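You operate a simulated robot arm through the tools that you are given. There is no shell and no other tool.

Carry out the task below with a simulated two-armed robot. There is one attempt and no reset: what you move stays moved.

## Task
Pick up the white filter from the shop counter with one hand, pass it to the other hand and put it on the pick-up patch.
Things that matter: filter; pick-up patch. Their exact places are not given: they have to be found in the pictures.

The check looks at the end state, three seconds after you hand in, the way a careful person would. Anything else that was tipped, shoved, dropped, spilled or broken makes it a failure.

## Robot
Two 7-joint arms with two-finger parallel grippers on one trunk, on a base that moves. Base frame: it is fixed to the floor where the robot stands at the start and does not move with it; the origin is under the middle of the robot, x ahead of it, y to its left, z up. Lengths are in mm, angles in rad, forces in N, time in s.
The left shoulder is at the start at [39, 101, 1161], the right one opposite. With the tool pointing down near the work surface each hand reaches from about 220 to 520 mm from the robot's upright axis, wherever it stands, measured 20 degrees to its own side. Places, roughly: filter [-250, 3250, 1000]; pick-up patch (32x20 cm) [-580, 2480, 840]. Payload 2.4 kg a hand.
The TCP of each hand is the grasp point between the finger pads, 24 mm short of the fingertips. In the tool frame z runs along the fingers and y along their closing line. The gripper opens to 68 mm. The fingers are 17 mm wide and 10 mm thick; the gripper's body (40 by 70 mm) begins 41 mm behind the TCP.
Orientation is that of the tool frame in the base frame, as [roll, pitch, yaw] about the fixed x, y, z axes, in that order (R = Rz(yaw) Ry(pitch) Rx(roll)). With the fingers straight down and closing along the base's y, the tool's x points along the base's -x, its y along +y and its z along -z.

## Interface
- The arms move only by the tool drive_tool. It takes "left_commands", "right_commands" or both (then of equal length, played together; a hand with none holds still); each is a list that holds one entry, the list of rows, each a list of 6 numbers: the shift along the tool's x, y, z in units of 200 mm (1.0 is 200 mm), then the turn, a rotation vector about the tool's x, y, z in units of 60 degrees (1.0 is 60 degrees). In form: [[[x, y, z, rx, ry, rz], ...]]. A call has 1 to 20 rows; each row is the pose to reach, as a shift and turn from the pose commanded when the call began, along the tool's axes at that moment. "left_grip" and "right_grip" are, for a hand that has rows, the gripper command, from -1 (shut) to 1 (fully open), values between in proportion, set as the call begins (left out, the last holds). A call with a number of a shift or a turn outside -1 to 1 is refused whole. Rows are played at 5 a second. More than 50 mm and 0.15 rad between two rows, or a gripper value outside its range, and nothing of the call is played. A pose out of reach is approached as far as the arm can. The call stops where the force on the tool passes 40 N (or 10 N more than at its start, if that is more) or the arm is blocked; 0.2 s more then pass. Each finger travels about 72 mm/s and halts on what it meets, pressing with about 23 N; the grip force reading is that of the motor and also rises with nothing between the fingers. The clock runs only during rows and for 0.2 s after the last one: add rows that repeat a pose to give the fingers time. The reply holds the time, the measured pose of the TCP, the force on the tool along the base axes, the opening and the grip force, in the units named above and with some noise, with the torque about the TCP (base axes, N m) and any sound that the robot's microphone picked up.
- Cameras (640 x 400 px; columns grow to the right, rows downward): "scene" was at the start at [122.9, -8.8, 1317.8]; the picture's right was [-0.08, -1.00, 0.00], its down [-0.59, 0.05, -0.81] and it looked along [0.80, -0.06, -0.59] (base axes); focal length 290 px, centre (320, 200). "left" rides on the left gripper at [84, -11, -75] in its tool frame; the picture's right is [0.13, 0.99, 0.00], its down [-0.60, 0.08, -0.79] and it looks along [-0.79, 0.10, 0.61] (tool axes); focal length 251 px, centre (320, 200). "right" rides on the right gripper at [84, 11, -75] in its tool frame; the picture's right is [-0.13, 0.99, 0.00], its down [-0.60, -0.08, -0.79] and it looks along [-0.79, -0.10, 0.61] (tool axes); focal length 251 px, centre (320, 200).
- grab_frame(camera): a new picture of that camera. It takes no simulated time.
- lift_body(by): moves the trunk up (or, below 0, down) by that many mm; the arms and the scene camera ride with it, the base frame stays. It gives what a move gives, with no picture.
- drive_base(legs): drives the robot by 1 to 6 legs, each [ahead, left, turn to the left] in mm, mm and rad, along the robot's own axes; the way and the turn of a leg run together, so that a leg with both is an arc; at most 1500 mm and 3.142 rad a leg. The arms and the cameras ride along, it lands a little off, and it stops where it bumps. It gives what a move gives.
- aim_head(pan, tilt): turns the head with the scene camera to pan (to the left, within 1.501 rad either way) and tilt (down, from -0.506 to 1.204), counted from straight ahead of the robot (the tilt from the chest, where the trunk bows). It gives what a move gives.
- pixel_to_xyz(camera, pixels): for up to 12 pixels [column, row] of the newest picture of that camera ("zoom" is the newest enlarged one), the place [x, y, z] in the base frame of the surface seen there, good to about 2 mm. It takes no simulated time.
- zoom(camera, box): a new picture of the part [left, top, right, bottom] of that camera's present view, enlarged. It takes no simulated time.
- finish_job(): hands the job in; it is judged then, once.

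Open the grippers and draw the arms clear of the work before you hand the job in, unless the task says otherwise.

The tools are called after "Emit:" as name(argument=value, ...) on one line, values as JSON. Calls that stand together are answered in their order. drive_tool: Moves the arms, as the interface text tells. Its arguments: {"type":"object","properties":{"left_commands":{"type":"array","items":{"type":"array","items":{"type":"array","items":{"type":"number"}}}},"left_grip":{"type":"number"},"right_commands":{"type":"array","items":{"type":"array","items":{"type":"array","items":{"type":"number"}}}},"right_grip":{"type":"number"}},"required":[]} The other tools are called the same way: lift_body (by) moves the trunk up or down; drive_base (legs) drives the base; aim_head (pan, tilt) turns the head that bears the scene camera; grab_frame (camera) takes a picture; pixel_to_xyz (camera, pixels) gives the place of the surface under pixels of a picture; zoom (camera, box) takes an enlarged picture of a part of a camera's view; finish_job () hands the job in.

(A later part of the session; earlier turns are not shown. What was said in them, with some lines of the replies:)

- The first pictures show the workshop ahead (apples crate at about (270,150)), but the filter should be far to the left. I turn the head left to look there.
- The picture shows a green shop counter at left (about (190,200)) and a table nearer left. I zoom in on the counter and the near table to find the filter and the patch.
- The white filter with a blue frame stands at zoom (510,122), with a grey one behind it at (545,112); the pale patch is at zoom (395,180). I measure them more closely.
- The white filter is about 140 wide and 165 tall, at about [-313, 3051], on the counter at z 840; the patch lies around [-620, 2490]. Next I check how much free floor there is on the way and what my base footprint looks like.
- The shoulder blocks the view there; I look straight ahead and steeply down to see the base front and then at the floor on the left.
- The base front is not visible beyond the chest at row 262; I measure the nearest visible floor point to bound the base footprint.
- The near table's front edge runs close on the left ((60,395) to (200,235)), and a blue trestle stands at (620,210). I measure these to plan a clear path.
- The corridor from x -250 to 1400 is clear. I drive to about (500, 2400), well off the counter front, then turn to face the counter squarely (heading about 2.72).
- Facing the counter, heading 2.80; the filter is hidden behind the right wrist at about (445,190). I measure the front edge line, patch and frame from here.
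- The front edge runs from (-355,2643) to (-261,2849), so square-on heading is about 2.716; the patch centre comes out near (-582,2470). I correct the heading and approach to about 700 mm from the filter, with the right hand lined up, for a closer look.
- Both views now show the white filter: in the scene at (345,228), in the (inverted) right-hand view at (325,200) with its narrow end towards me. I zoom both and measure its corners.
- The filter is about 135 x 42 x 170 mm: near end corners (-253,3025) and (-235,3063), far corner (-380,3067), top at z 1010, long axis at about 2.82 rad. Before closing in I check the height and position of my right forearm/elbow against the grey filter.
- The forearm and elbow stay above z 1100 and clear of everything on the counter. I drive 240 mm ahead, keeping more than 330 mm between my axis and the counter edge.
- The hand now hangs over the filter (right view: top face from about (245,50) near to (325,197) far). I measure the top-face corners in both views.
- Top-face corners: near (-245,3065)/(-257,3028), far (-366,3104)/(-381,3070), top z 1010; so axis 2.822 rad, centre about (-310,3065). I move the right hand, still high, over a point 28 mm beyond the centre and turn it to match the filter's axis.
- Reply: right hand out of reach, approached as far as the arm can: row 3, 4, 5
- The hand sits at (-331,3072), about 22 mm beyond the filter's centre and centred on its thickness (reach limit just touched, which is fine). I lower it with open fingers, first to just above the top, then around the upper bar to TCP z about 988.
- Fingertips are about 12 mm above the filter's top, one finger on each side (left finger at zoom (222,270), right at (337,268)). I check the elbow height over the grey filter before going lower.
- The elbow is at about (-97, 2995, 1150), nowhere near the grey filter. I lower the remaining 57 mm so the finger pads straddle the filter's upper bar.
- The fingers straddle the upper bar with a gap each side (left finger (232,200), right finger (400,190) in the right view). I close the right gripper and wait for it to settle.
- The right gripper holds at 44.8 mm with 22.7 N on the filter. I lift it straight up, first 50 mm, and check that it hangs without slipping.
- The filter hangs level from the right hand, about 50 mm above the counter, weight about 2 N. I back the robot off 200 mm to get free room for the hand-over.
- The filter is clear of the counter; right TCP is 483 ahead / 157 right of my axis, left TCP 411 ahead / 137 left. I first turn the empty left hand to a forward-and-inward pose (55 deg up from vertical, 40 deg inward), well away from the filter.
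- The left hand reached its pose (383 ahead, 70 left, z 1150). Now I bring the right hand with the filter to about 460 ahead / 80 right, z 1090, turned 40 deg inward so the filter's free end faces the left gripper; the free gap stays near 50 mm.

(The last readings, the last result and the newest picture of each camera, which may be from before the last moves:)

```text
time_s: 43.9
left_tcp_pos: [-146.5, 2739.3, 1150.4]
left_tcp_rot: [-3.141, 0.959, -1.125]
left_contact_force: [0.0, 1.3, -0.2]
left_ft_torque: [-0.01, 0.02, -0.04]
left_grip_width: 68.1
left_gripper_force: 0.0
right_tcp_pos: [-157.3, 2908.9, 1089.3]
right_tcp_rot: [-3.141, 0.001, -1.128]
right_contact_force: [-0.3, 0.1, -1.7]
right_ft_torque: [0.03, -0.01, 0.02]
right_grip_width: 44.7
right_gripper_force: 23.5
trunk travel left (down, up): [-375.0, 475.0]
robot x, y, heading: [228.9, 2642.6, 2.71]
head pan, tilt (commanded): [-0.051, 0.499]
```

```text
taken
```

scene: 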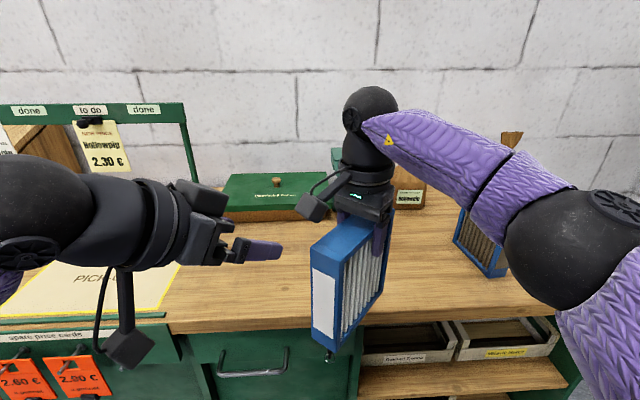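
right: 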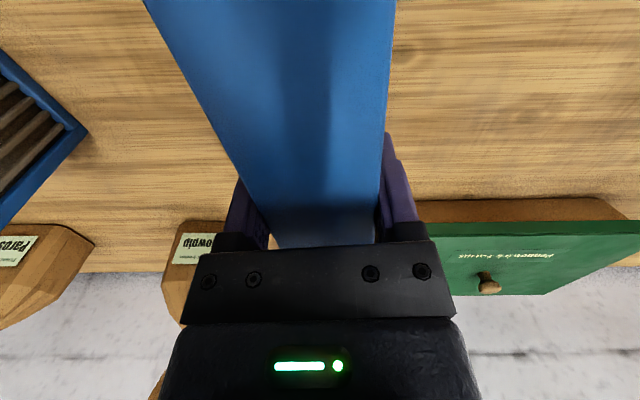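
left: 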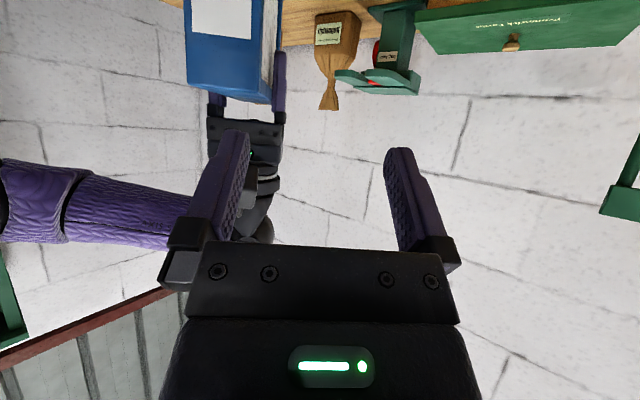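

The filter's free end (white label at scene (323,300)) now faces the left gripper. I measure the filter's corners in both views to place the left grasp exactly.

Emit:
zoom(camera="scene", box=[220, 160, 420, 360])

Emit:
pixel_to_xyz(camera="scene", pixels=[[314, 250], [338, 255], [316, 330], [335, 345], [325, 290], [330, 245], [370, 222], [380, 270], [362, 290], [350, 300], [345, 265], [343, 330]])

Emit:
pixel_to_xyz(camera="left", pixels=[[191, 84], [268, 98], [230, 60], [192, 40], [245, 45], [222, 15], [272, 60], [230, 98]])

```text
2.00 times, centred on (320, 260) of scene
```

zoom: 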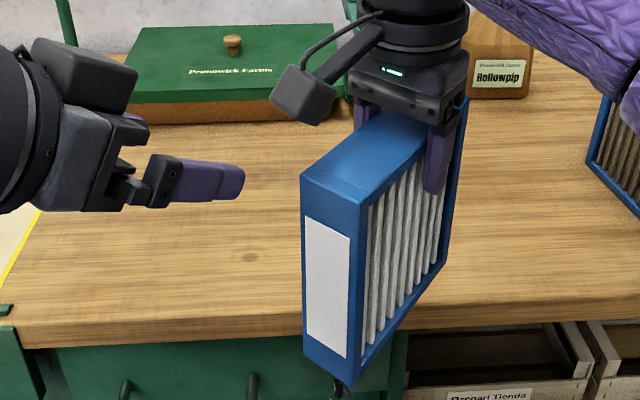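

```text
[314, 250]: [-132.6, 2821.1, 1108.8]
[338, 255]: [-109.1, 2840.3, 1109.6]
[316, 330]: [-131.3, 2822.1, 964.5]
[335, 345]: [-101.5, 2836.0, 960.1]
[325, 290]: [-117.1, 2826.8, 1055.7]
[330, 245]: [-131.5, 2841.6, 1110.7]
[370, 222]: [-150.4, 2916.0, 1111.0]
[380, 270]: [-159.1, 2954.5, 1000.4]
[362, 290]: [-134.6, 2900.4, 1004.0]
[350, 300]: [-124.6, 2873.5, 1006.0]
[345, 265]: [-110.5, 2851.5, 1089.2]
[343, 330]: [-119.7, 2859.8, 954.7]
```

```text
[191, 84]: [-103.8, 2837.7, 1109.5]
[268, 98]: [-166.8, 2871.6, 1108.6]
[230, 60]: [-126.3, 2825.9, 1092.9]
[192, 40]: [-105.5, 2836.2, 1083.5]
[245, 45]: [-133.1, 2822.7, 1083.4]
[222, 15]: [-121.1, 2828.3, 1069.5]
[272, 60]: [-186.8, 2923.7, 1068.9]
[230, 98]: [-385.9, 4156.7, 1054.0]
```

The near end face is centred at about (-119.5, 2829) with top z 1110, in line with both hands' yaw. I move the left gripper to a pre-grasp point in line with that end, about 90 mm short, fingers open.

Emit:
drive_tool(left_commands=[[[0.04, -0.08, 0, 0, 0, 0], [0.08, -0.16, 0, 0, 0, 0], [0.12, -0.24, 0, 0, 0, 0], [0.163, -0.3145, 0, 0, 0, 0], [0.163, -0.3145, 0.09, 0, 0, 0], [0.163, -0.3145, 0.175, 0, 0, 0], [0.163, -0.3145, 0.175, 0, 0, 0]]], left_grip=1)

Emit:
grab_frame(camera="scene")

Emit:
grab_frame(camera="left")

Emit:
grab_frame(camera="right")

```text
time_s: 45.5
left_tcp_pos: [-95.5, 2774.1, 1102.5]
left_tcp_rot: [-3.14, 0.96, -1.126]
left_contact_force: [-0.8, -0.8, -0.3]
left_ft_torque: [0.03, -0.03, -0.04]
left_grip_width: 68.3
left_gripper_force: 0.0
right_tcp_pos: [-158.4, 2908.9, 1089.8]
right_tcp_rot: [3.141, 0.0, -1.128]
right_contact_force: [0.4, 0.3, -1.6]
right_ft_torque: [0.04, 0.01, 0.02]
right_grip_width: 44.9
right_gripper_force: 23.5
trunk travel left (down, up): [-375.0, 475.0]
robot x, y, heading: [232.0, 2642.0, 2.716]
head pan, tilt (commanded): [-0.051, 0.499]
```

```text
taken
```

scene: 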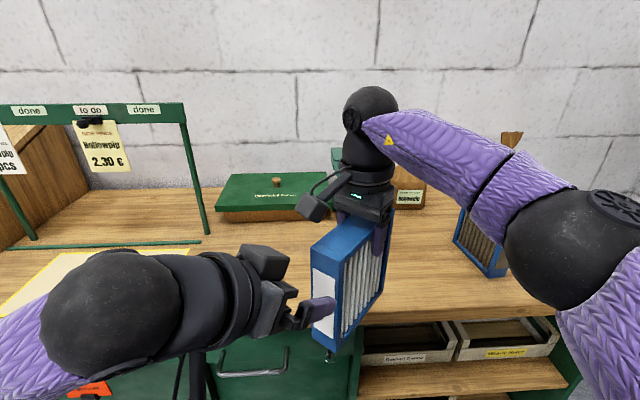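

```text
taken
```

left: 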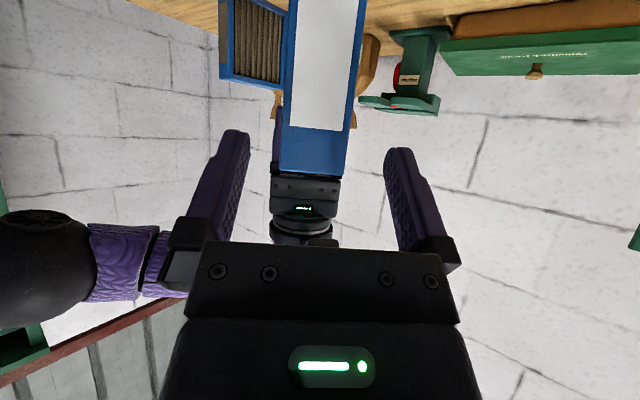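

```text
taken
```

right: 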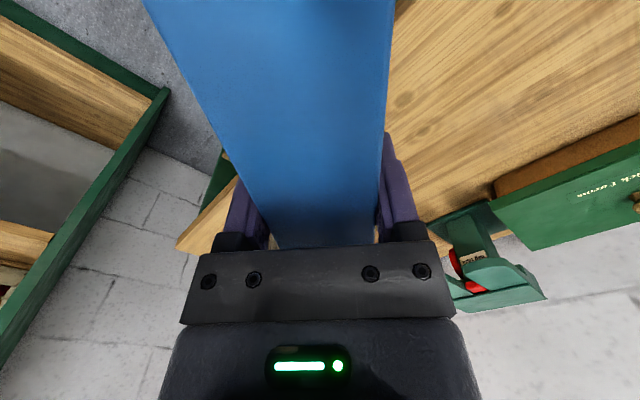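

The left view shows the filter's end centred between the open left fingers (filter 285-350, fingers' inner edges 245 and 388). I advance 50 mm along the fingers and look again.

Emit:
drive_tool(left_commands=[[[0, 0, 0.07, 0, 0, 0], [0, 0, 0.14, 0, 0, 0], [0, 0, 0.21, 0, 0, 0], [0, 0, 0.25, 0, 0, 0], [0, 0, 0.25, 0, 0, 0]]], left_grip=1)

Emit:
zoom(camera="scene", box=[220, 160, 420, 360])

Emit:
grab_frame(camera="left")

```text
time_s: 46.7
left_tcp_pos: [-111.3, 2812.0, 1075.8]
left_tcp_rot: [-3.141, 0.959, -1.127]
left_contact_force: [0.1, -0.5, 0.0]
left_ft_torque: [-0.03, -0.01, 0.01]
left_grip_width: 67.8
left_gripper_force: 0.0
right_tcp_pos: [-157.6, 2908.9, 1089.1]
right_tcp_rot: [-3.141, 0.0, -1.127]
right_contact_force: [-0.2, -0.1, -2.3]
right_ft_torque: [0.05, -0.03, 0.04]
right_grip_width: 44.8
right_gripper_force: 23.1
trunk travel left (down, up): [-375.0, 475.0]
robot x, y, heading: [230.2, 2641.5, 2.711]
head pan, tilt (commanded): [-0.051, 0.499]
```

```text
2.00 times, centred on (320, 260) of scene
```

zoom: 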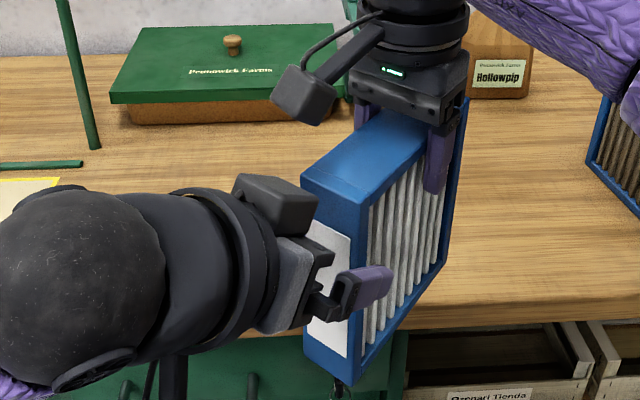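

```text
taken
```

left: 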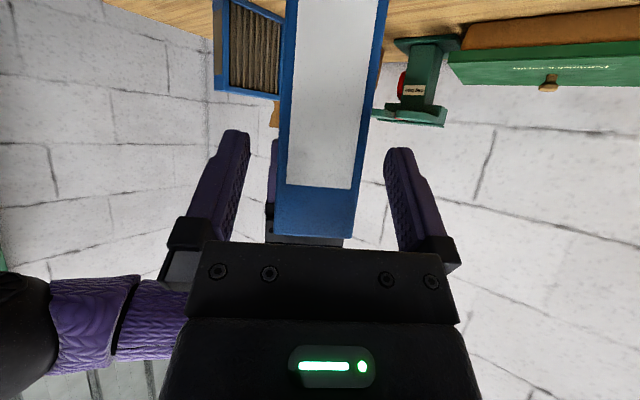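

The left fingers straddle the filter's end without touching (near finger tip at zoom (370,285) over the side, label visible between). I advance the last 40 mm.

Emit:
drive_tool(left_commands=[[[0, 0, 0.06, 0, 0, 0], [0, 0, 0.12, 0, 0, 0], [0, 0, 0.17, 0, 0, 0], [0, 0, 0.2, 0, 0, 0], [0, 0, 0.2, 0, 0, 0]]], left_grip=1)

Emit:
zoom(camera="scene", box=[220, 160, 420, 360])

Emit:
grab_frame(camera="left")

Emit:
grab_frame(camera="right")

```text
time_s: 47.9
left_tcp_pos: [-125.4, 2841.1, 1052.2]
left_tcp_rot: [3.14, 0.96, -1.127]
left_contact_force: [8.6, -13.9, 3.7]
left_ft_torque: [0.75, 0.52, -0.02]
left_grip_width: 67.9
left_gripper_force: 0.0
right_tcp_pos: [-158.8, 2909.6, 1090.2]
right_tcp_rot: [-3.141, -0.001, -1.128]
right_contact_force: [-8.7, 14.0, -5.3]
right_ft_torque: [0.0, -0.03, -0.17]
right_grip_width: 44.4
right_gripper_force: 23.5
trunk travel left (down, up): [-375.0, 475.0]
robot x, y, heading: [226.4, 2640.6, 2.712]
head pan, tilt (commanded): [-0.051, 0.499]
```

```text
2.00 times, centred on (320, 260) of scene
```

zoom: 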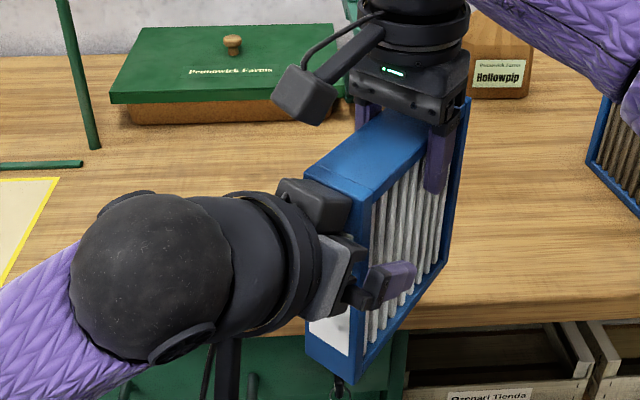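

```text
taken
```

left: 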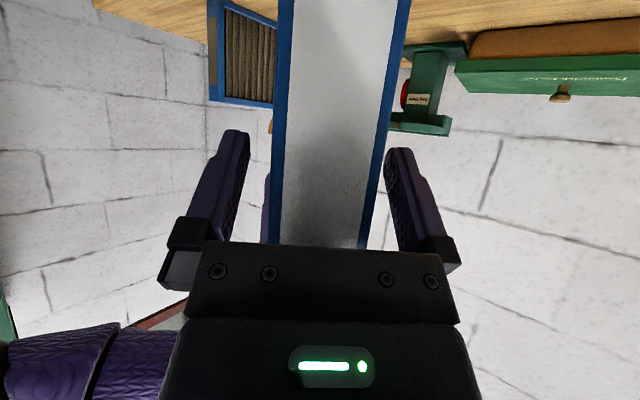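

```text
taken
```

right: 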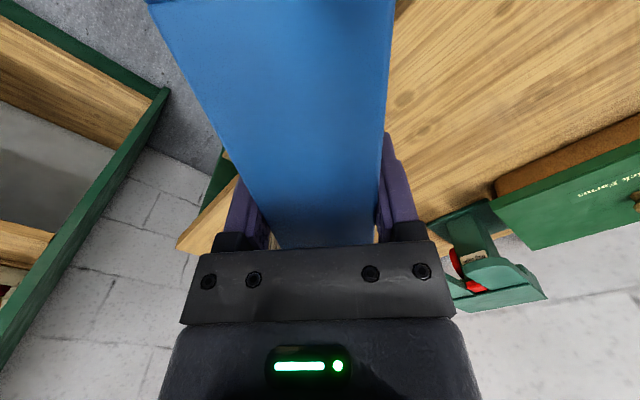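

The left gripper's housing (block at zoom (325,205)) has come up against the filter's end: about 16 N on both hands. I back off 4 mm along the fingers to release that push.

Emit:
drive_tool(left_commands=[[[0, 0, -0.01, 0, 0, 0], [0, 0, -0.02, 0, 0, 0], [0, 0, -0.02, 0, 0, 0]]], left_grip=1)

Emit:
zoom(camera="scene", box=[240, 200, 400, 340])

```text
time_s: 48.7
left_tcp_pos: [-123.9, 2839.4, 1054.6]
left_tcp_rot: [-3.14, 0.958, -1.126]
left_contact_force: [-0.3, -0.8, 0.0]
left_ft_torque: [0.0, -0.01, 0.02]
left_grip_width: 68.0
left_gripper_force: 0.0
right_tcp_pos: [-158.1, 2908.4, 1090.0]
right_tcp_rot: [3.14, -0.001, -1.126]
right_contact_force: [-0.8, 0.5, -1.7]
right_ft_torque: [0.02, 0.0, 0.0]
right_grip_width: 44.7
right_gripper_force: 23.4
trunk travel left (down, up): [-375.0, 475.0]
robot x, y, heading: [231.3, 2646.2, 2.713]
head pan, tilt (commanded): [-0.051, 0.499]
```

```text
2.86 times, centred on (320, 270) of scene
```

zoom: 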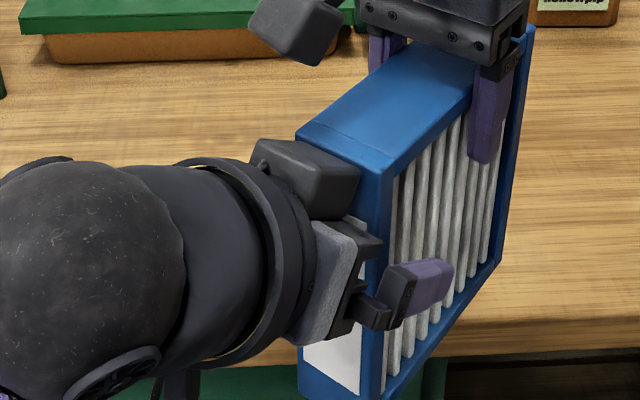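

The push is gone (forces near zero), and the left fingers still overlap the filter's end by about 30 mm. I close the left gripper.

Emit:
drive_tool(left_commands=[[[0, 0, 0, 0, 0, 0], [0, 0, 0, 0, 0, 0], [0, 0, 0, 0, 0, 0], [0, 0, 0, 0, 0, 0], [0, 0, 0, 0, 0, 0]]], left_grip=-1)

Emit:
zoom(camera="scene", box=[240, 200, 400, 340])

Emit:
grab_frame(camera="left")

```text
time_s: 49.9
left_tcp_pos: [-124.0, 2838.2, 1054.3]
left_tcp_rot: [3.141, 0.958, -1.126]
left_contact_force: [-9.5, 0.0, -0.6]
left_ft_torque: [0.02, -0.11, 0.25]
left_grip_width: 44.7
left_gripper_force: 23.1
right_tcp_pos: [-158.2, 2908.7, 1089.6]
right_tcp_rot: [-3.141, 0.003, -1.127]
right_contact_force: [8.7, 1.2, -0.2]
right_ft_torque: [-0.14, -0.26, 0.35]
right_grip_width: 44.8
right_gripper_force: 22.9
trunk travel left (down, up): [-375.0, 475.0]
robot x, y, heading: [229.3, 2641.2, 2.713]
head pan, tilt (commanded): [-0.051, 0.499]
```

```text
2.86 times, centred on (320, 270) of scene
```

zoom: 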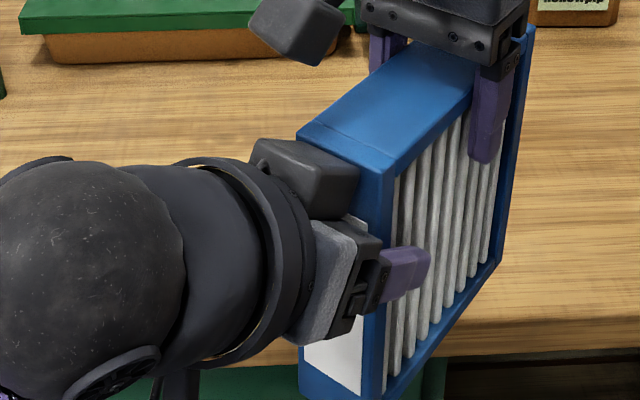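

```text
taken
```

left: 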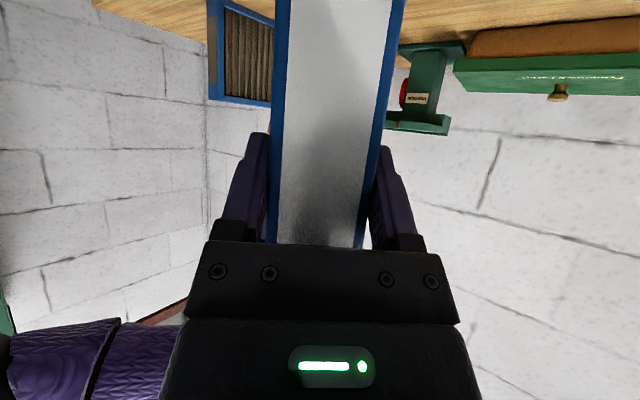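

Both hands hold the filter (left 44.7 mm, 23.1 N), with a sideways strain of about 9 N between them. I ease the left hand 1.5 mm along its closing line to relax it before letting go with the right.

Emit:
drive_tool(left_commands=[[[0, 0.0075, 0, 0, 0, 0], [0, 0.0075, 0, 0, 0, 0]]])

```text
time_s: 50.5
left_tcp_pos: [-124.3, 2837.6, 1054.4]
left_tcp_rot: [-3.141, 0.961, -1.126]
left_contact_force: [1.3, 6.1, -0.2]
left_ft_torque: [-0.36, 0.22, 0.01]
left_grip_width: 44.8
left_gripper_force: 23.0
right_tcp_pos: [-159.1, 2908.3, 1089.6]
right_tcp_rot: [3.14, 0.001, -1.128]
right_contact_force: [-0.5, -5.4, -0.3]
right_ft_torque: [0.14, -0.2, -0.33]
right_grip_width: 45.0
right_gripper_force: 23.1
trunk travel left (down, up): [-375.0, 475.0]
robot x, y, heading: [228.7, 2645.0, 2.712]
head pan, tilt (commanded): [-0.051, 0.499]
```

Strain is down to about 5 N. I open the right gripper fully and watch whether the left hand keeps the filter steady.

Emit:
drive_tool(right_commands=[[[0, 0, 0, 0, 0, 0], [0, 0, 0, 0, 0, 0], [0, 0, 0, 0, 0, 0], [0, 0, 0, 0, 0, 0]]], right_grip=1)

Emit:
zoom(camera="scene", box=[220, 160, 420, 360])

Emit:
grab_frame(camera="right")

```text
time_s: 51.5
left_tcp_pos: [-125.4, 2837.4, 1054.6]
left_tcp_rot: [-3.141, 0.96, -1.126]
left_contact_force: [0.8, 0.1, 0.0]
left_ft_torque: [-0.1, -0.01, -0.05]
left_grip_width: 45.0
left_gripper_force: 23.3
right_tcp_pos: [-159.0, 2907.2, 1091.0]
right_tcp_rot: [-3.141, -0.002, -1.126]
right_contact_force: [-0.1, 0.2, 0.5]
right_ft_torque: [-0.02, 0.01, -0.01]
right_grip_width: 68.0
right_gripper_force: 0.1
trunk travel left (down, up): [-375.0, 475.0]
robot x, y, heading: [227.7, 2643.7, 2.711]
head pan, tilt (commanded): [-0.051, 0.499]
```

```text
2.00 times, centred on (320, 260) of scene
```

zoom: 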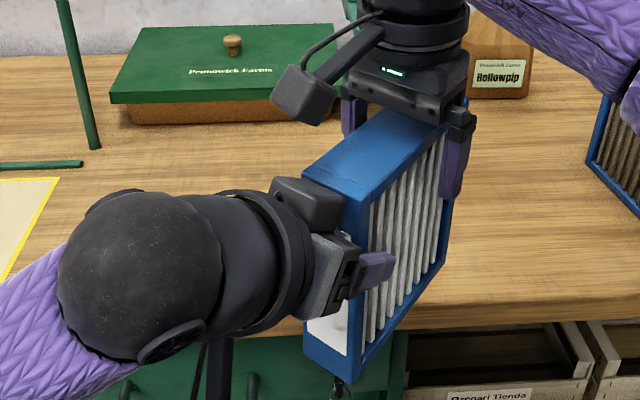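

```text
taken
```

right: 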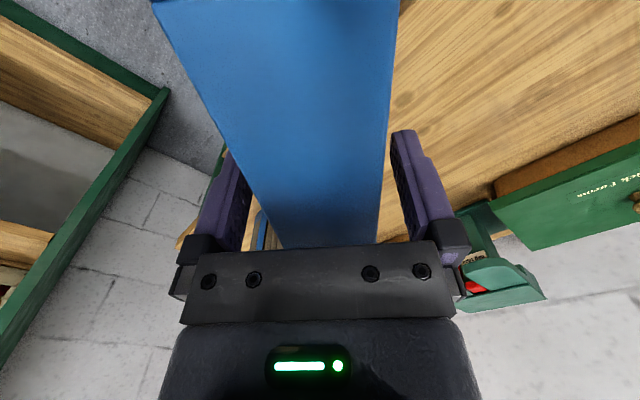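

The left hand alone holds the filter steady and level (right forces zero, left grip 23.3 N). I raise the right hand straight up 68 mm clear of the top and then move it off to the right while turning it back to neutral.

Emit:
drive_tool(right_commands=[[[0, 0, -0.1, 0, 0, 0], [0, 0, -0.2, 0, 0, 0], [0, 0, -0.28, 0, 0, 0], [0, 0, -0.34, 0, 0, 0], [-0.064, -0.077, -0.34, 0, 0, -0.112], [-0.129, -0.153, -0.34, 0, 0, -0.223], [-0.193, -0.23, -0.34, 0, 0, -0.335], [-0.257, -0.307, -0.34, 0, 0, -0.447], [-0.322, -0.383, -0.34, 0, 0, -0.558], [-0.386, -0.46, -0.34, 0, 0, -0.67], [-0.386, -0.46, -0.34, 0, 0, -0.67]]], right_grip=1)

Emit:
grab_frame(camera="scene")

Emit:
grab_frame(camera="left")

```text
time_s: 53.9
left_tcp_pos: [-125.8, 2837.8, 1054.6]
left_tcp_rot: [-3.141, 0.96, -1.126]
left_contact_force: [-0.2, 0.0, -0.5]
left_ft_torque: [-0.08, -0.03, 0.0]
left_grip_width: 44.8
left_gripper_force: 22.9
right_tcp_pos: [-106.4, 3017.0, 1156.4]
right_tcp_rot: [3.14, 0.0, -0.423]
right_contact_force: [-0.1, 0.1, -0.5]
right_ft_torque: [-0.04, -0.06, -0.02]
right_grip_width: 68.2
right_gripper_force: 0.0
trunk travel left (down, up): [-375.0, 475.0]
robot x, y, heading: [228.1, 2642.9, 2.708]
head pan, tilt (commanded): [-0.051, 0.499]
```

```text
taken
```

scene: 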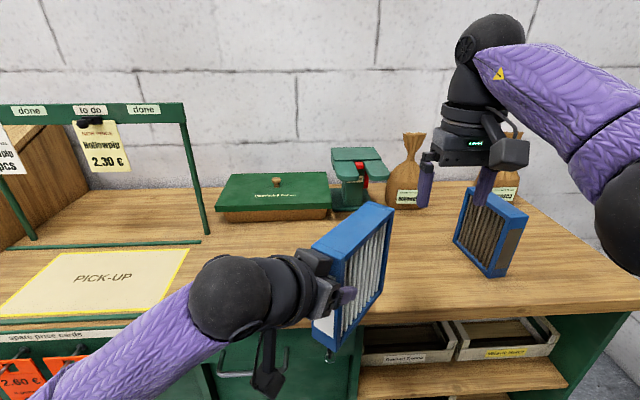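

```text
taken
```

left: 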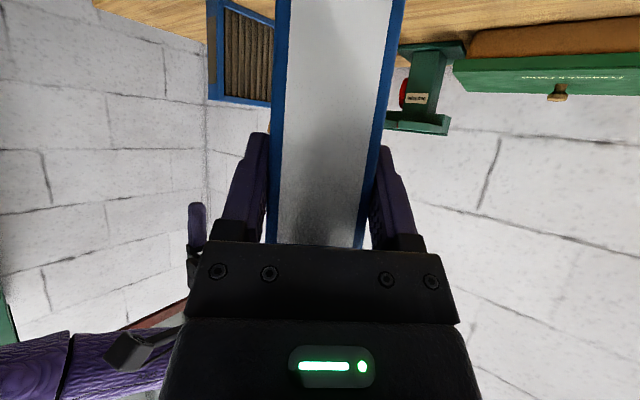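

The hand-over worked: the filter hangs level in the left hand and the right hand is clear. Now I measure the patch corners ((188,250), (157,313), (62,254)), rails, frame post and my left forearm in this picture.

Emit:
pixel_to_xyz(camera="scene", pixels=[[187, 251], [157, 311], [65, 254], [5, 314], [100, 280], [200, 241], [165, 316], [206, 230], [183, 110], [120, 170], [35, 235], [60, 115]])

Emit:
zoom(camera="scene", box=[0, 90, 240, 360])

```text
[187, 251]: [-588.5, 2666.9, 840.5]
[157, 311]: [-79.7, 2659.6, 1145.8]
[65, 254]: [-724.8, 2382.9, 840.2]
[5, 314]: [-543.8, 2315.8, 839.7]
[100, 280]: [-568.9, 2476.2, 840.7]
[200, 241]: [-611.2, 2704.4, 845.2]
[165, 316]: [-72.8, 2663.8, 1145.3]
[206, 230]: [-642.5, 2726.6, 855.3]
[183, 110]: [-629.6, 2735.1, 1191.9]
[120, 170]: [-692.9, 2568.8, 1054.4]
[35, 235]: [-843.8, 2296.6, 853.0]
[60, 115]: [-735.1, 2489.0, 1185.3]
```

```text
1.48 times, centred on (120, 225) of scene
```

zoom: 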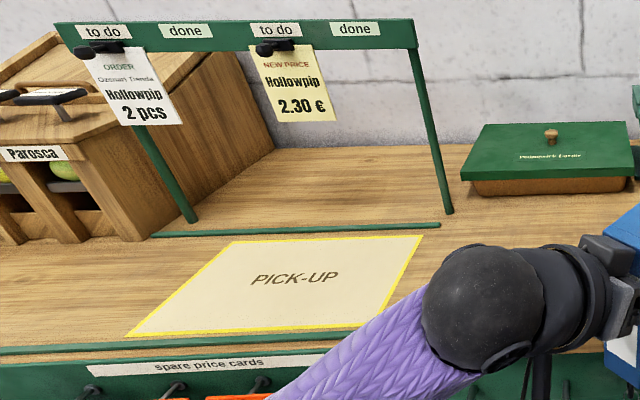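

Patch: back edge from (-725,2383) to (-588,2667), centre about (-577,2477); the frame beam (z 1190) and tag stand about 52 mm behind its back edge. I strafe 486 mm left along the counter at this standoff and look again before closing in.

Emit:
drive_base(legs=[[0, 486, 0]])

Emit:
aim_head(pan=0.0, tilt=0.6)

Emit:
grab_frame(camera="scene")

```text
time_s: 56.9
left_tcp_pos: [-335.0, 2383.2, 1054.2]
left_tcp_rot: [-3.14, 0.959, -1.129]
left_contact_force: [-0.7, 0.1, 0.4]
left_ft_torque: [-0.13, -0.04, 0.03]
left_grip_width: 44.8
left_gripper_force: 23.2
right_tcp_pos: [-315.2, 2562.3, 1157.0]
right_tcp_rot: [-3.14, 0.0, -0.427]
right_contact_force: [0.6, 0.4, 0.6]
right_ft_torque: [-0.02, 0.02, 0.01]
right_grip_width: 68.0
right_gripper_force: 0.0
trunk travel left (down, up): [-375.0, 475.0]
robot x, y, heading: [18.8, 2187.1, 2.712]
head pan, tilt (commanded): [-0.051, 0.499]
```

```text
time_s: 57.5
left_tcp_pos: [-334.0, 2383.1, 1053.7]
left_tcp_rot: [-3.141, 0.96, -1.129]
left_contact_force: [0.3, 0.2, 0.3]
left_ft_torque: [-0.1, -0.06, 0.02]
left_grip_width: 44.7
left_gripper_force: 22.9
right_tcp_pos: [-316.1, 2561.6, 1157.2]
right_tcp_rot: [-3.141, -0.001, -0.429]
right_contact_force: [-0.1, 0.4, 0.1]
right_ft_torque: [0.0, 0.03, 0.02]
right_grip_width: 68.0
right_gripper_force: 0.1
trunk travel left (down, up): [-375.0, 475.0]
robot x, y, heading: [23.1, 2191.1, 2.71]
head pan, tilt (commanded): [0.0, 0.6]
```

```text
taken
```

scene: 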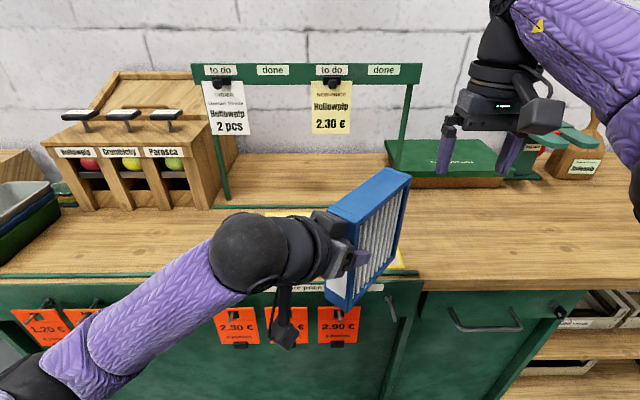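

The filter is still level in the left hand (grip 22.9 N). I shift the left hand 36 mm forward and 68 mm to the left for a comfortable placing pose, staying at the same height.

Emit:
drive_tool(left_commands=[[[0.0093, 0.075, -0.013, 0, 0, 0], [0.0186, 0.15, -0.026, 0, 0, 0], [0.0279, 0.226, -0.04, 0, 0, 0], [0.0372, 0.301, -0.053, 0, 0, 0], [0.0465, 0.376, -0.066, 0, 0, 0], [0.0465, 0.376, -0.066, 0, 0, 0]]])

Emit:
grab_frame(camera="scene")

```text
time_s: 59.0
left_tcp_pos: [-395.2, 2336.4, 1054.3]
left_tcp_rot: [3.141, 0.96, -1.129]
left_contact_force: [0.4, 0.2, -0.1]
left_ft_torque: [-0.08, -0.02, 0.03]
left_grip_width: 44.8
left_gripper_force: 22.6
right_tcp_pos: [-315.7, 2562.8, 1158.0]
right_tcp_rot: [-3.141, 0.0, -0.428]
right_contact_force: [-0.1, -0.4, 0.3]
right_ft_torque: [0.02, -0.01, -0.01]
right_grip_width: 68.3
right_gripper_force: 0.0
trunk travel left (down, up): [-375.0, 475.0]
robot x, y, heading: [16.0, 2190.1, 2.708]
head pan, tilt (commanded): [0.0, 0.6]
```

```text
taken
```

scene: 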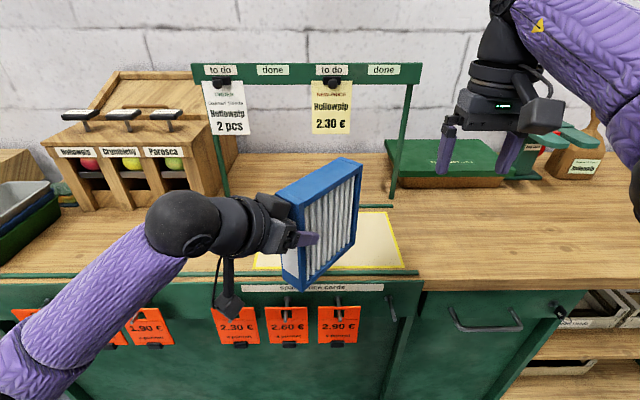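

The filter centre is now at about (-419,2388); it needs to go 180 mm ahead and 15 mm right to be over the patch centre. I check my left forearm and hand-camera heights against the counter top and fence first.

Emit:
pixel_to_xyz(camera="scene", pixels=[[40, 370], [100, 290], [230, 308], [225, 270], [160, 240], [340, 163], [283, 195], [305, 200], [300, 288], [150, 275], [330, 275], [408, 272]])

Emit:
zoom(camera="scene", box=[200, 140, 440, 300])

```text
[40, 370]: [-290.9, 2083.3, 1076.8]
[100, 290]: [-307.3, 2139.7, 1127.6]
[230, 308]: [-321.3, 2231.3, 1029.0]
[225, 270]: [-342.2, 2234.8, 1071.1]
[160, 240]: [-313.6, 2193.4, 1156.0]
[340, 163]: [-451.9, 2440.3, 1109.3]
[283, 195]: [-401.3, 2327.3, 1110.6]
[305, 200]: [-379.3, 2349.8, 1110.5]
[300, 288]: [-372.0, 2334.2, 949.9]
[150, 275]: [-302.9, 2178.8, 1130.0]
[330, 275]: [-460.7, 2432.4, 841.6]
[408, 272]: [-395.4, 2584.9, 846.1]
```

```text
2.50 times, centred on (320, 220) of scene
```

zoom: 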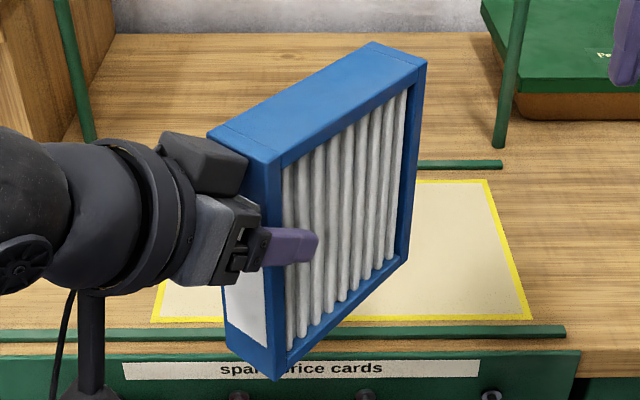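

The filter is level (top z 1109-1111 at both ends) and all of the left arm is above z 1000, well clear of the 846 mm rails. I drive 180 mm ahead and 15 mm right so it hangs over the patch.

Emit:
drive_base(legs=[[180, -15, 0]])

Emit:
grab_frame(camera="scene")

Emit:
zoom(camera="scene", box=[200, 140, 440, 340])

```text
time_s: 60.5
left_tcp_pos: [-552.8, 2430.3, 1054.3]
left_tcp_rot: [-3.14, 0.958, -1.132]
left_contact_force: [0.1, -0.7, -0.3]
left_ft_torque: [-0.07, -0.08, 0.0]
left_grip_width: 44.9
left_gripper_force: 22.8
right_tcp_pos: [-474.4, 2654.5, 1157.7]
right_tcp_rot: [-3.14, -0.001, -0.434]
right_contact_force: [-0.4, 0.4, -0.1]
right_ft_torque: [-0.04, 0.01, 0.0]
right_grip_width: 68.0
right_gripper_force: 0.1
trunk travel left (down, up): [-375.0, 475.0]
robot x, y, heading: [-141.5, 2282.3, 2.705]
head pan, tilt (commanded): [0.0, 0.6]
```

```text
taken
```

scene: 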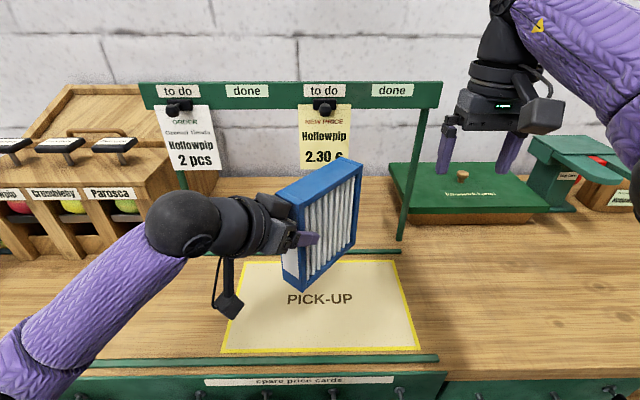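

```text
2.00 times, centred on (320, 240) of scene
```

zoom: 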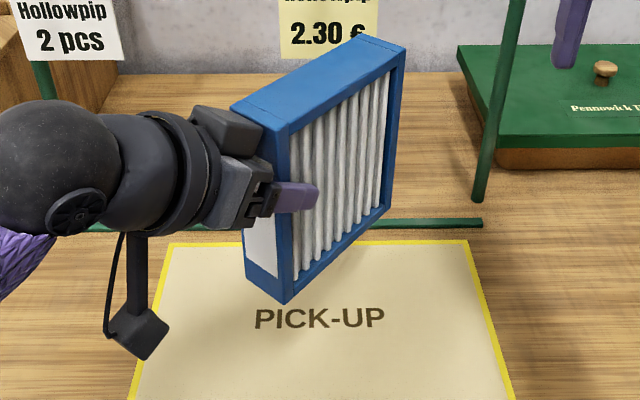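

The filter now hangs above the patch, whose four corners are visible: (238,262), (395,261), (420,350), (222,352). I measure them, the text centre and the filter's corners.

Emit:
pixel_to_xyz(camera="scene", pixels=[[395, 262], [419, 349], [224, 351], [246, 263], [320, 299], [282, 195], [307, 201], [361, 163], [338, 160], [302, 290], [345, 120], [430, 357]])

```text
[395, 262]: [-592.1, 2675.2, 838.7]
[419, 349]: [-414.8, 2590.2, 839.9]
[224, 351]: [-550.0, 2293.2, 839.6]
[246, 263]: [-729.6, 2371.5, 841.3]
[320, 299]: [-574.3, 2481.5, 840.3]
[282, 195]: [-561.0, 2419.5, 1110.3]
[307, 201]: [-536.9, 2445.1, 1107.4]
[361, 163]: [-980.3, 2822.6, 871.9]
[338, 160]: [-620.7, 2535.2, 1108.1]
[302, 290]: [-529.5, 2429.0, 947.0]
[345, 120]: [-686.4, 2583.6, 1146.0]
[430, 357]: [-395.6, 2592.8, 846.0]
```

The filter's centre (-577,2482) is within 5 mm of the patch centre (-572,2483), and its bottom is about 99 mm above the patch. I lower it straight down 85 mm first.

Emit:
drive_tool(left_commands=[[[0.0696, 0, 0.0489, 0, 0, 0], [0.1392, 0, 0.0977, 0, 0, 0], [0.2088, 0, 0.1466, 0, 0, 0], [0.2784, 0, 0.1954, 0, 0, 0], [0.348, 0, 0.2443, 0, 0, 0], [0.348, 0, 0.2443, 0, 0, 0]]])

Emit:
grab_frame(camera="scene")

Emit:
zoom(camera="scene", box=[200, 180, 440, 370])

```text
time_s: 61.9
left_tcp_pos: [-553.8, 2428.7, 969.0]
left_tcp_rot: [-3.14, 0.957, -1.133]
left_contact_force: [-0.5, 0.3, 0.3]
left_ft_torque: [-0.06, -0.05, 0.02]
left_grip_width: 44.7
left_gripper_force: 23.4
right_tcp_pos: [-472.9, 2655.5, 1156.0]
right_tcp_rot: [-3.139, -0.002, -0.434]
right_contact_force: [0.3, 0.1, 0.3]
right_ft_torque: [0.0, 0.03, 0.03]
right_grip_width: 68.1
right_gripper_force: 0.1
trunk travel left (down, up): [-375.0, 475.0]
robot x, y, heading: [-139.6, 2279.6, 2.706]
head pan, tilt (commanded): [0.0, 0.6]
```

```text
taken
```

scene: 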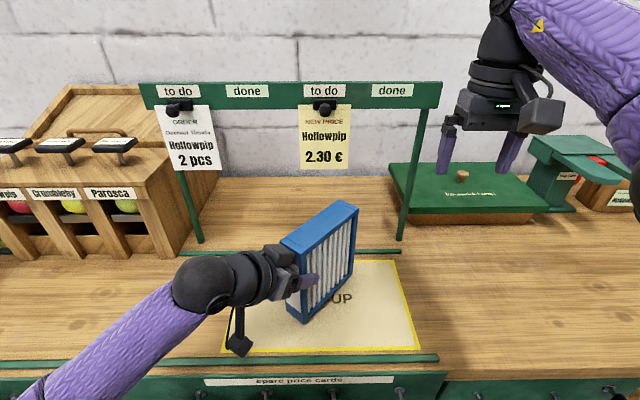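

```text
2.11 times, centred on (320, 275) of scene
```

zoom: 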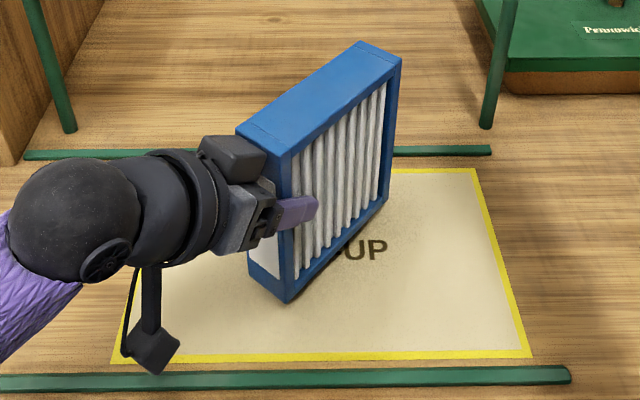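

About 14 mm remain. I lower 10 mm slowly and then feel for contact.

Emit:
drive_tool(left_commands=[[[0.0123, 0, 0.0086, 0, 0, 0], [0.0246, 0, 0.0172, 0, 0, 0], [0.0409, 0, 0.0287, 0, 0, 0], [0.0409, 0, 0.0287, 0, 0, 0]]])

Emit:
drive_tool(left_commands=[[[0.0082, 0, 0.0057, 0, 0, 0], [0.0082, 0, 0.0057, 0, 0, 0]]])

```text
time_s: 62.9
left_tcp_pos: [-553.0, 2429.3, 959.8]
left_tcp_rot: [-3.141, 0.961, -1.132]
left_contact_force: [-0.4, -0.7, -0.5]
left_ft_torque: [-0.08, -0.07, -0.01]
left_grip_width: 44.9
left_gripper_force: 23.2
right_tcp_pos: [-472.0, 2653.1, 1158.4]
right_tcp_rot: [3.141, 0.001, -0.433]
right_contact_force: [0.4, 0.1, -0.5]
right_ft_torque: [0.0, -0.02, 0.01]
right_grip_width: 67.9
right_gripper_force: 0.0
trunk travel left (down, up): [-375.0, 475.0]
robot x, y, heading: [-139.3, 2280.3, 2.707]
head pan, tilt (commanded): [0.0, 0.6]
```

```text
time_s: 63.5
left_tcp_pos: [-553.5, 2428.2, 957.0]
left_tcp_rot: [3.141, 0.959, -1.133]
left_contact_force: [-0.2, 0.0, -0.5]
left_ft_torque: [-0.12, -0.02, 0.01]
left_grip_width: 44.8
left_gripper_force: 23.1
right_tcp_pos: [-473.8, 2655.3, 1157.2]
right_tcp_rot: [3.141, 0.0, -0.432]
right_contact_force: [0.1, 0.3, -0.5]
right_ft_torque: [-0.03, -0.02, 0.03]
right_grip_width: 68.1
right_gripper_force: 0.0
trunk travel left (down, up): [-375.0, 475.0]
robot x, y, heading: [-141.3, 2279.6, 2.702]
head pan, tilt (commanded): [0.0, 0.6]
```

No contact yet at TCP z 957 (forces still near zero). I go down another 1.5 mm and read the force.

Emit:
drive_tool(left_commands=[[[0.0061, 0, 0.0043, 0, 0, 0], [0.0061, 0, 0.0043, 0, 0, 0]]])

Emit:
zoom(camera="scene", box=[240, 180, 400, 340])

```text
time_s: 64.1
left_tcp_pos: [-552.9, 2429.5, 955.3]
left_tcp_rot: [3.141, 0.957, -1.132]
left_contact_force: [0.2, 0.8, 0.1]
left_ft_torque: [-0.08, -0.05, -0.02]
left_grip_width: 45.0
left_gripper_force: 22.9
right_tcp_pos: [-472.7, 2655.4, 1156.9]
right_tcp_rot: [-3.141, 0.0, -0.432]
right_contact_force: [0.7, 0.2, 0.3]
right_ft_torque: [0.02, -0.01, -0.01]
right_grip_width: 68.1
right_gripper_force: 0.1
trunk travel left (down, up): [-375.0, 475.0]
robot x, y, heading: [-139.1, 2279.8, 2.7]
head pan, tilt (commanded): [0.0, 0.6]
```

```text
2.50 times, centred on (320, 260) of scene
```

zoom: 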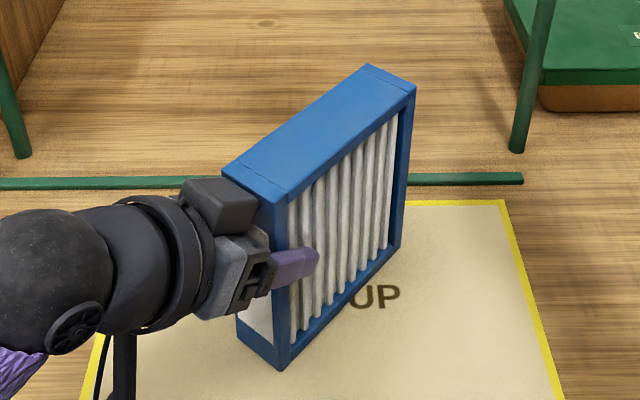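

The bottom looks almost on the patch but no force shows yet at z 955.3. I lower 1 mm more.

Emit:
drive_tool(left_commands=[[[0.0041, 0, 0.0029, 0, 0, 0], [0.0041, 0, 0.0029, 0, 0, 0]]])

Emit:
pixel_to_xyz(camera="scene", pixels=[[320, 225], [300, 255], [340, 210], [312, 320], [345, 290]])

```text
time_s: 64.7
left_tcp_pos: [-553.3, 2429.7, 954.9]
left_tcp_rot: [3.14, 0.96, -1.131]
left_contact_force: [0.4, -0.3, 0.2]
left_ft_torque: [-0.01, 0.03, 0.0]
left_grip_width: 45.0
left_gripper_force: 22.7
right_tcp_pos: [-473.0, 2654.0, 1156.9]
right_tcp_rot: [3.141, -0.001, -0.434]
right_contact_force: [0.4, 0.5, 0.2]
right_ft_torque: [-0.02, -0.02, 0.01]
right_grip_width: 67.6
right_gripper_force: 0.0
trunk travel left (down, up): [-375.0, 475.0]
robot x, y, heading: [-139.0, 2280.4, 2.7]
head pan, tilt (commanded): [0.0, 0.6]
```

```text
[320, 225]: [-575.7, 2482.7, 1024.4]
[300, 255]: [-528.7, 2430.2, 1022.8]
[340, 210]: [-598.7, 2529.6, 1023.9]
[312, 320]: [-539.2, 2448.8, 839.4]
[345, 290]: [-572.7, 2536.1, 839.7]
```

The torque on the left hand has just dropped to zero, so the bottom may be starting to carry. I lower one more millimetre to confirm.

Emit:
drive_tool(left_commands=[[[0.0041, 0, 0.0029, 0, 0, 0], [0.0041, 0, 0.0029, 0, 0, 0]]])

Emit:
grab_frame(camera="scene")

Emit:
pixel_to_xyz(camera="scene", pixels=[[320, 230], [335, 215], [298, 250], [345, 213]])

```text
time_s: 65.3
left_tcp_pos: [-553.6, 2428.6, 954.9]
left_tcp_rot: [-3.141, 0.959, -1.135]
left_contact_force: [0.0, -0.4, 2.4]
left_ft_torque: [0.36, 0.15, -0.11]
left_grip_width: 44.7
left_gripper_force: 23.2
right_tcp_pos: [-473.0, 2654.3, 1158.3]
right_tcp_rot: [-3.141, 0.001, -0.432]
right_contact_force: [0.1, 0.0, 0.1]
right_ft_torque: [0.01, -0.01, -0.01]
right_grip_width: 67.9
right_gripper_force: 0.1
trunk travel left (down, up): [-375.0, 475.0]
robot x, y, heading: [-138.3, 2276.1, 2.703]
head pan, tilt (commanded): [0.0, 0.6]
```

```text
taken
```

scene: 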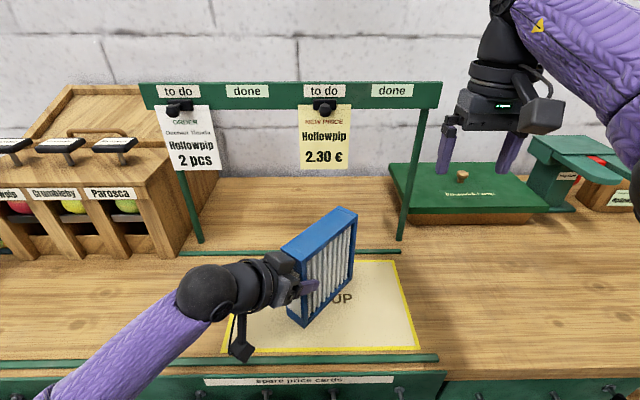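

```text
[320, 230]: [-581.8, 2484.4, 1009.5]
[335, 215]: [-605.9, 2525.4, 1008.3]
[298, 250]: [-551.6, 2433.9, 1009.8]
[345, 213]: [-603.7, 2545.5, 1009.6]
```

The top is at z 1009.5, the same as when it stood on the counter, and a light 2-3 N upward push shows it rests on the patch. I open the left gripper, holding still.

Emit:
drive_tool(left_commands=[[[0, 0, 0, 0, 0, 0], [0, 0, 0, 0, 0, 0], [0, 0, 0, 0, 0, 0], [0, 0, 0, 0, 0, 0]]], left_grip=1)

Emit:
zoom(camera="scene", box=[240, 180, 400, 340])

Emit:
grab_frame(camera="left")

```text
time_s: 66.3
left_tcp_pos: [-553.4, 2429.3, 953.7]
left_tcp_rot: [3.141, 0.961, -1.134]
left_contact_force: [0.2, 0.3, -0.7]
left_ft_torque: [0.0, -0.01, -0.01]
left_grip_width: 68.0
left_gripper_force: 0.0
right_tcp_pos: [-473.2, 2654.2, 1157.2]
right_tcp_rot: [3.14, -0.001, -0.433]
right_contact_force: [0.6, 0.2, 0.6]
right_ft_torque: [0.01, -0.01, -0.01]
right_grip_width: 68.1
right_gripper_force: 0.0
trunk travel left (down, up): [-375.0, 475.0]
robot x, y, heading: [-141.3, 2279.1, 2.703]
head pan, tilt (commanded): [0.0, 0.6]
```

```text
2.50 times, centred on (320, 260) of scene
```

zoom: 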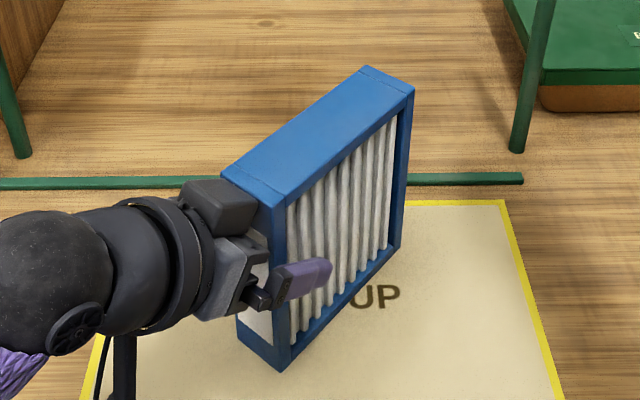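

```text
taken
```

left: 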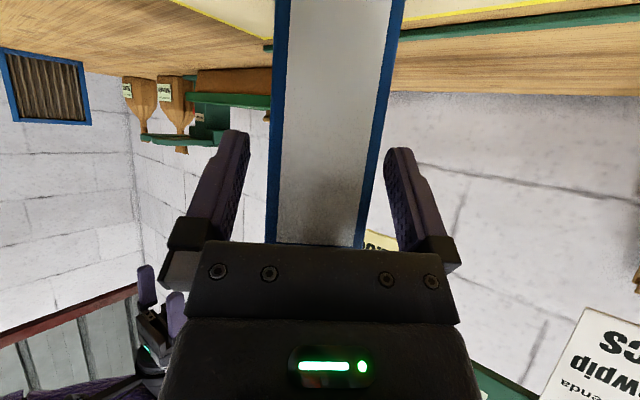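

The filter stands upright by itself between the open left fingers. I draw the left hand straight back along its fingers by 90 mm.

Emit:
drive_tool(left_commands=[[[0, 0, -0.05, 0, 0, 0], [0, 0, -0.11, 0, 0, 0], [0, 0, -0.18, 0, 0, 0], [0, 0, -0.26, 0, 0, 0], [0, 0, -0.35, 0, 0, 0], [0, 0, -0.45, 0, 0, 0], [0, 0, -0.45, 0, 0, 0]]], left_grip=1)

Emit:
grab_frame(camera="scene")

```text
time_s: 67.9
left_tcp_pos: [-522.3, 2360.8, 1006.3]
left_tcp_rot: [-3.141, 0.96, -1.133]
left_contact_force: [0.2, -0.9, -0.2]
left_ft_torque: [-0.02, 0.0, 0.0]
left_grip_width: 67.9
left_gripper_force: 0.1
right_tcp_pos: [-472.6, 2655.1, 1158.4]
right_tcp_rot: [-3.141, 0.0, -0.433]
right_contact_force: [0.2, -0.5, 0.3]
right_ft_torque: [-0.02, 0.0, -0.01]
right_grip_width: 67.9
right_gripper_force: 0.1
trunk travel left (down, up): [-375.0, 475.0]
robot x, y, heading: [-138.3, 2281.3, 2.706]
head pan, tilt (commanded): [0.0, 0.6]
```

```text
taken
```

scene: 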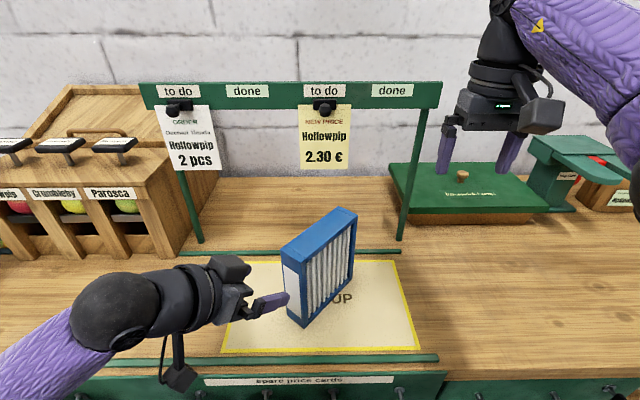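

The left hand is free of the filter, which stands on the patch with margin on all sides. I back the robot 300 mm away from the counter to draw both arms clear.

Emit:
drive_base(legs=[[-300, 0, 0]])

Emit:
grab_frame(camera="scene")

Emit:
zoom(camera="scene", box=[220, 100, 420, 260])

```text
time_s: 69.9
left_tcp_pos: [-254.3, 2236.0, 1006.5]
left_tcp_rot: [3.141, 0.959, -1.134]
left_contact_force: [-0.6, 0.0, -0.3]
left_ft_torque: [0.03, 0.0, -0.03]
left_grip_width: 68.2
left_gripper_force: 0.0
right_tcp_pos: [-204.2, 2529.8, 1157.1]
right_tcp_rot: [3.142, 0.001, -0.435]
right_contact_force: [0.6, 0.0, 0.7]
right_ft_torque: [0.02, 0.02, 0.0]
right_grip_width: 68.0
right_gripper_force: 0.0
trunk travel left (down, up): [-375.0, 475.0]
robot x, y, heading: [127.9, 2152.7, 2.7]
head pan, tilt (commanded): [0.0, 0.6]
```

```text
taken
```

scene: 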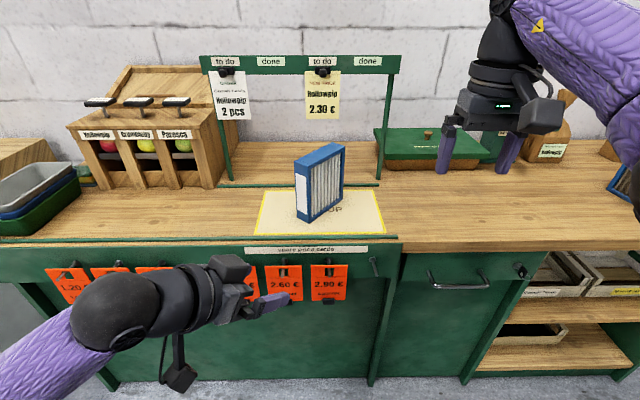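

```text
2.50 times, centred on (320, 180) of scene
```

zoom: 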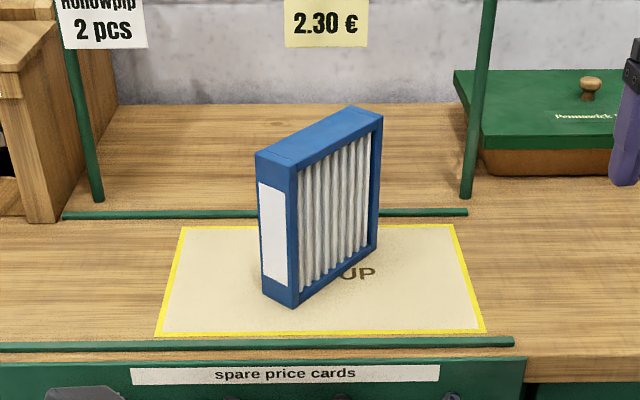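

The filter stands upright in the middle of the patch (zoom (320,215)), rails, tags and the other goods are untouched, and both grippers are open and well away. I hand the job in.

Emit:
finish_job()

```text
The job is handed in.
```

I picked up the white filter with the right hand, passed it to the left and set it on the pick-up patch. I have handed the job in.

The filter stands upright and unsupported, about 5 mm off the patch's centre. The last pictures show nothing else on the counter disturbed. The grey filter was only partly in the last view, but it was in place in every earlier one.

During the hand-over the left gripper's housing pressed on the filter's end with about 16 N. I backed it off 4 mm at once and saw no damage.

Both grippers are open, and I backed the robot 300 mm away from the counter before handing in.
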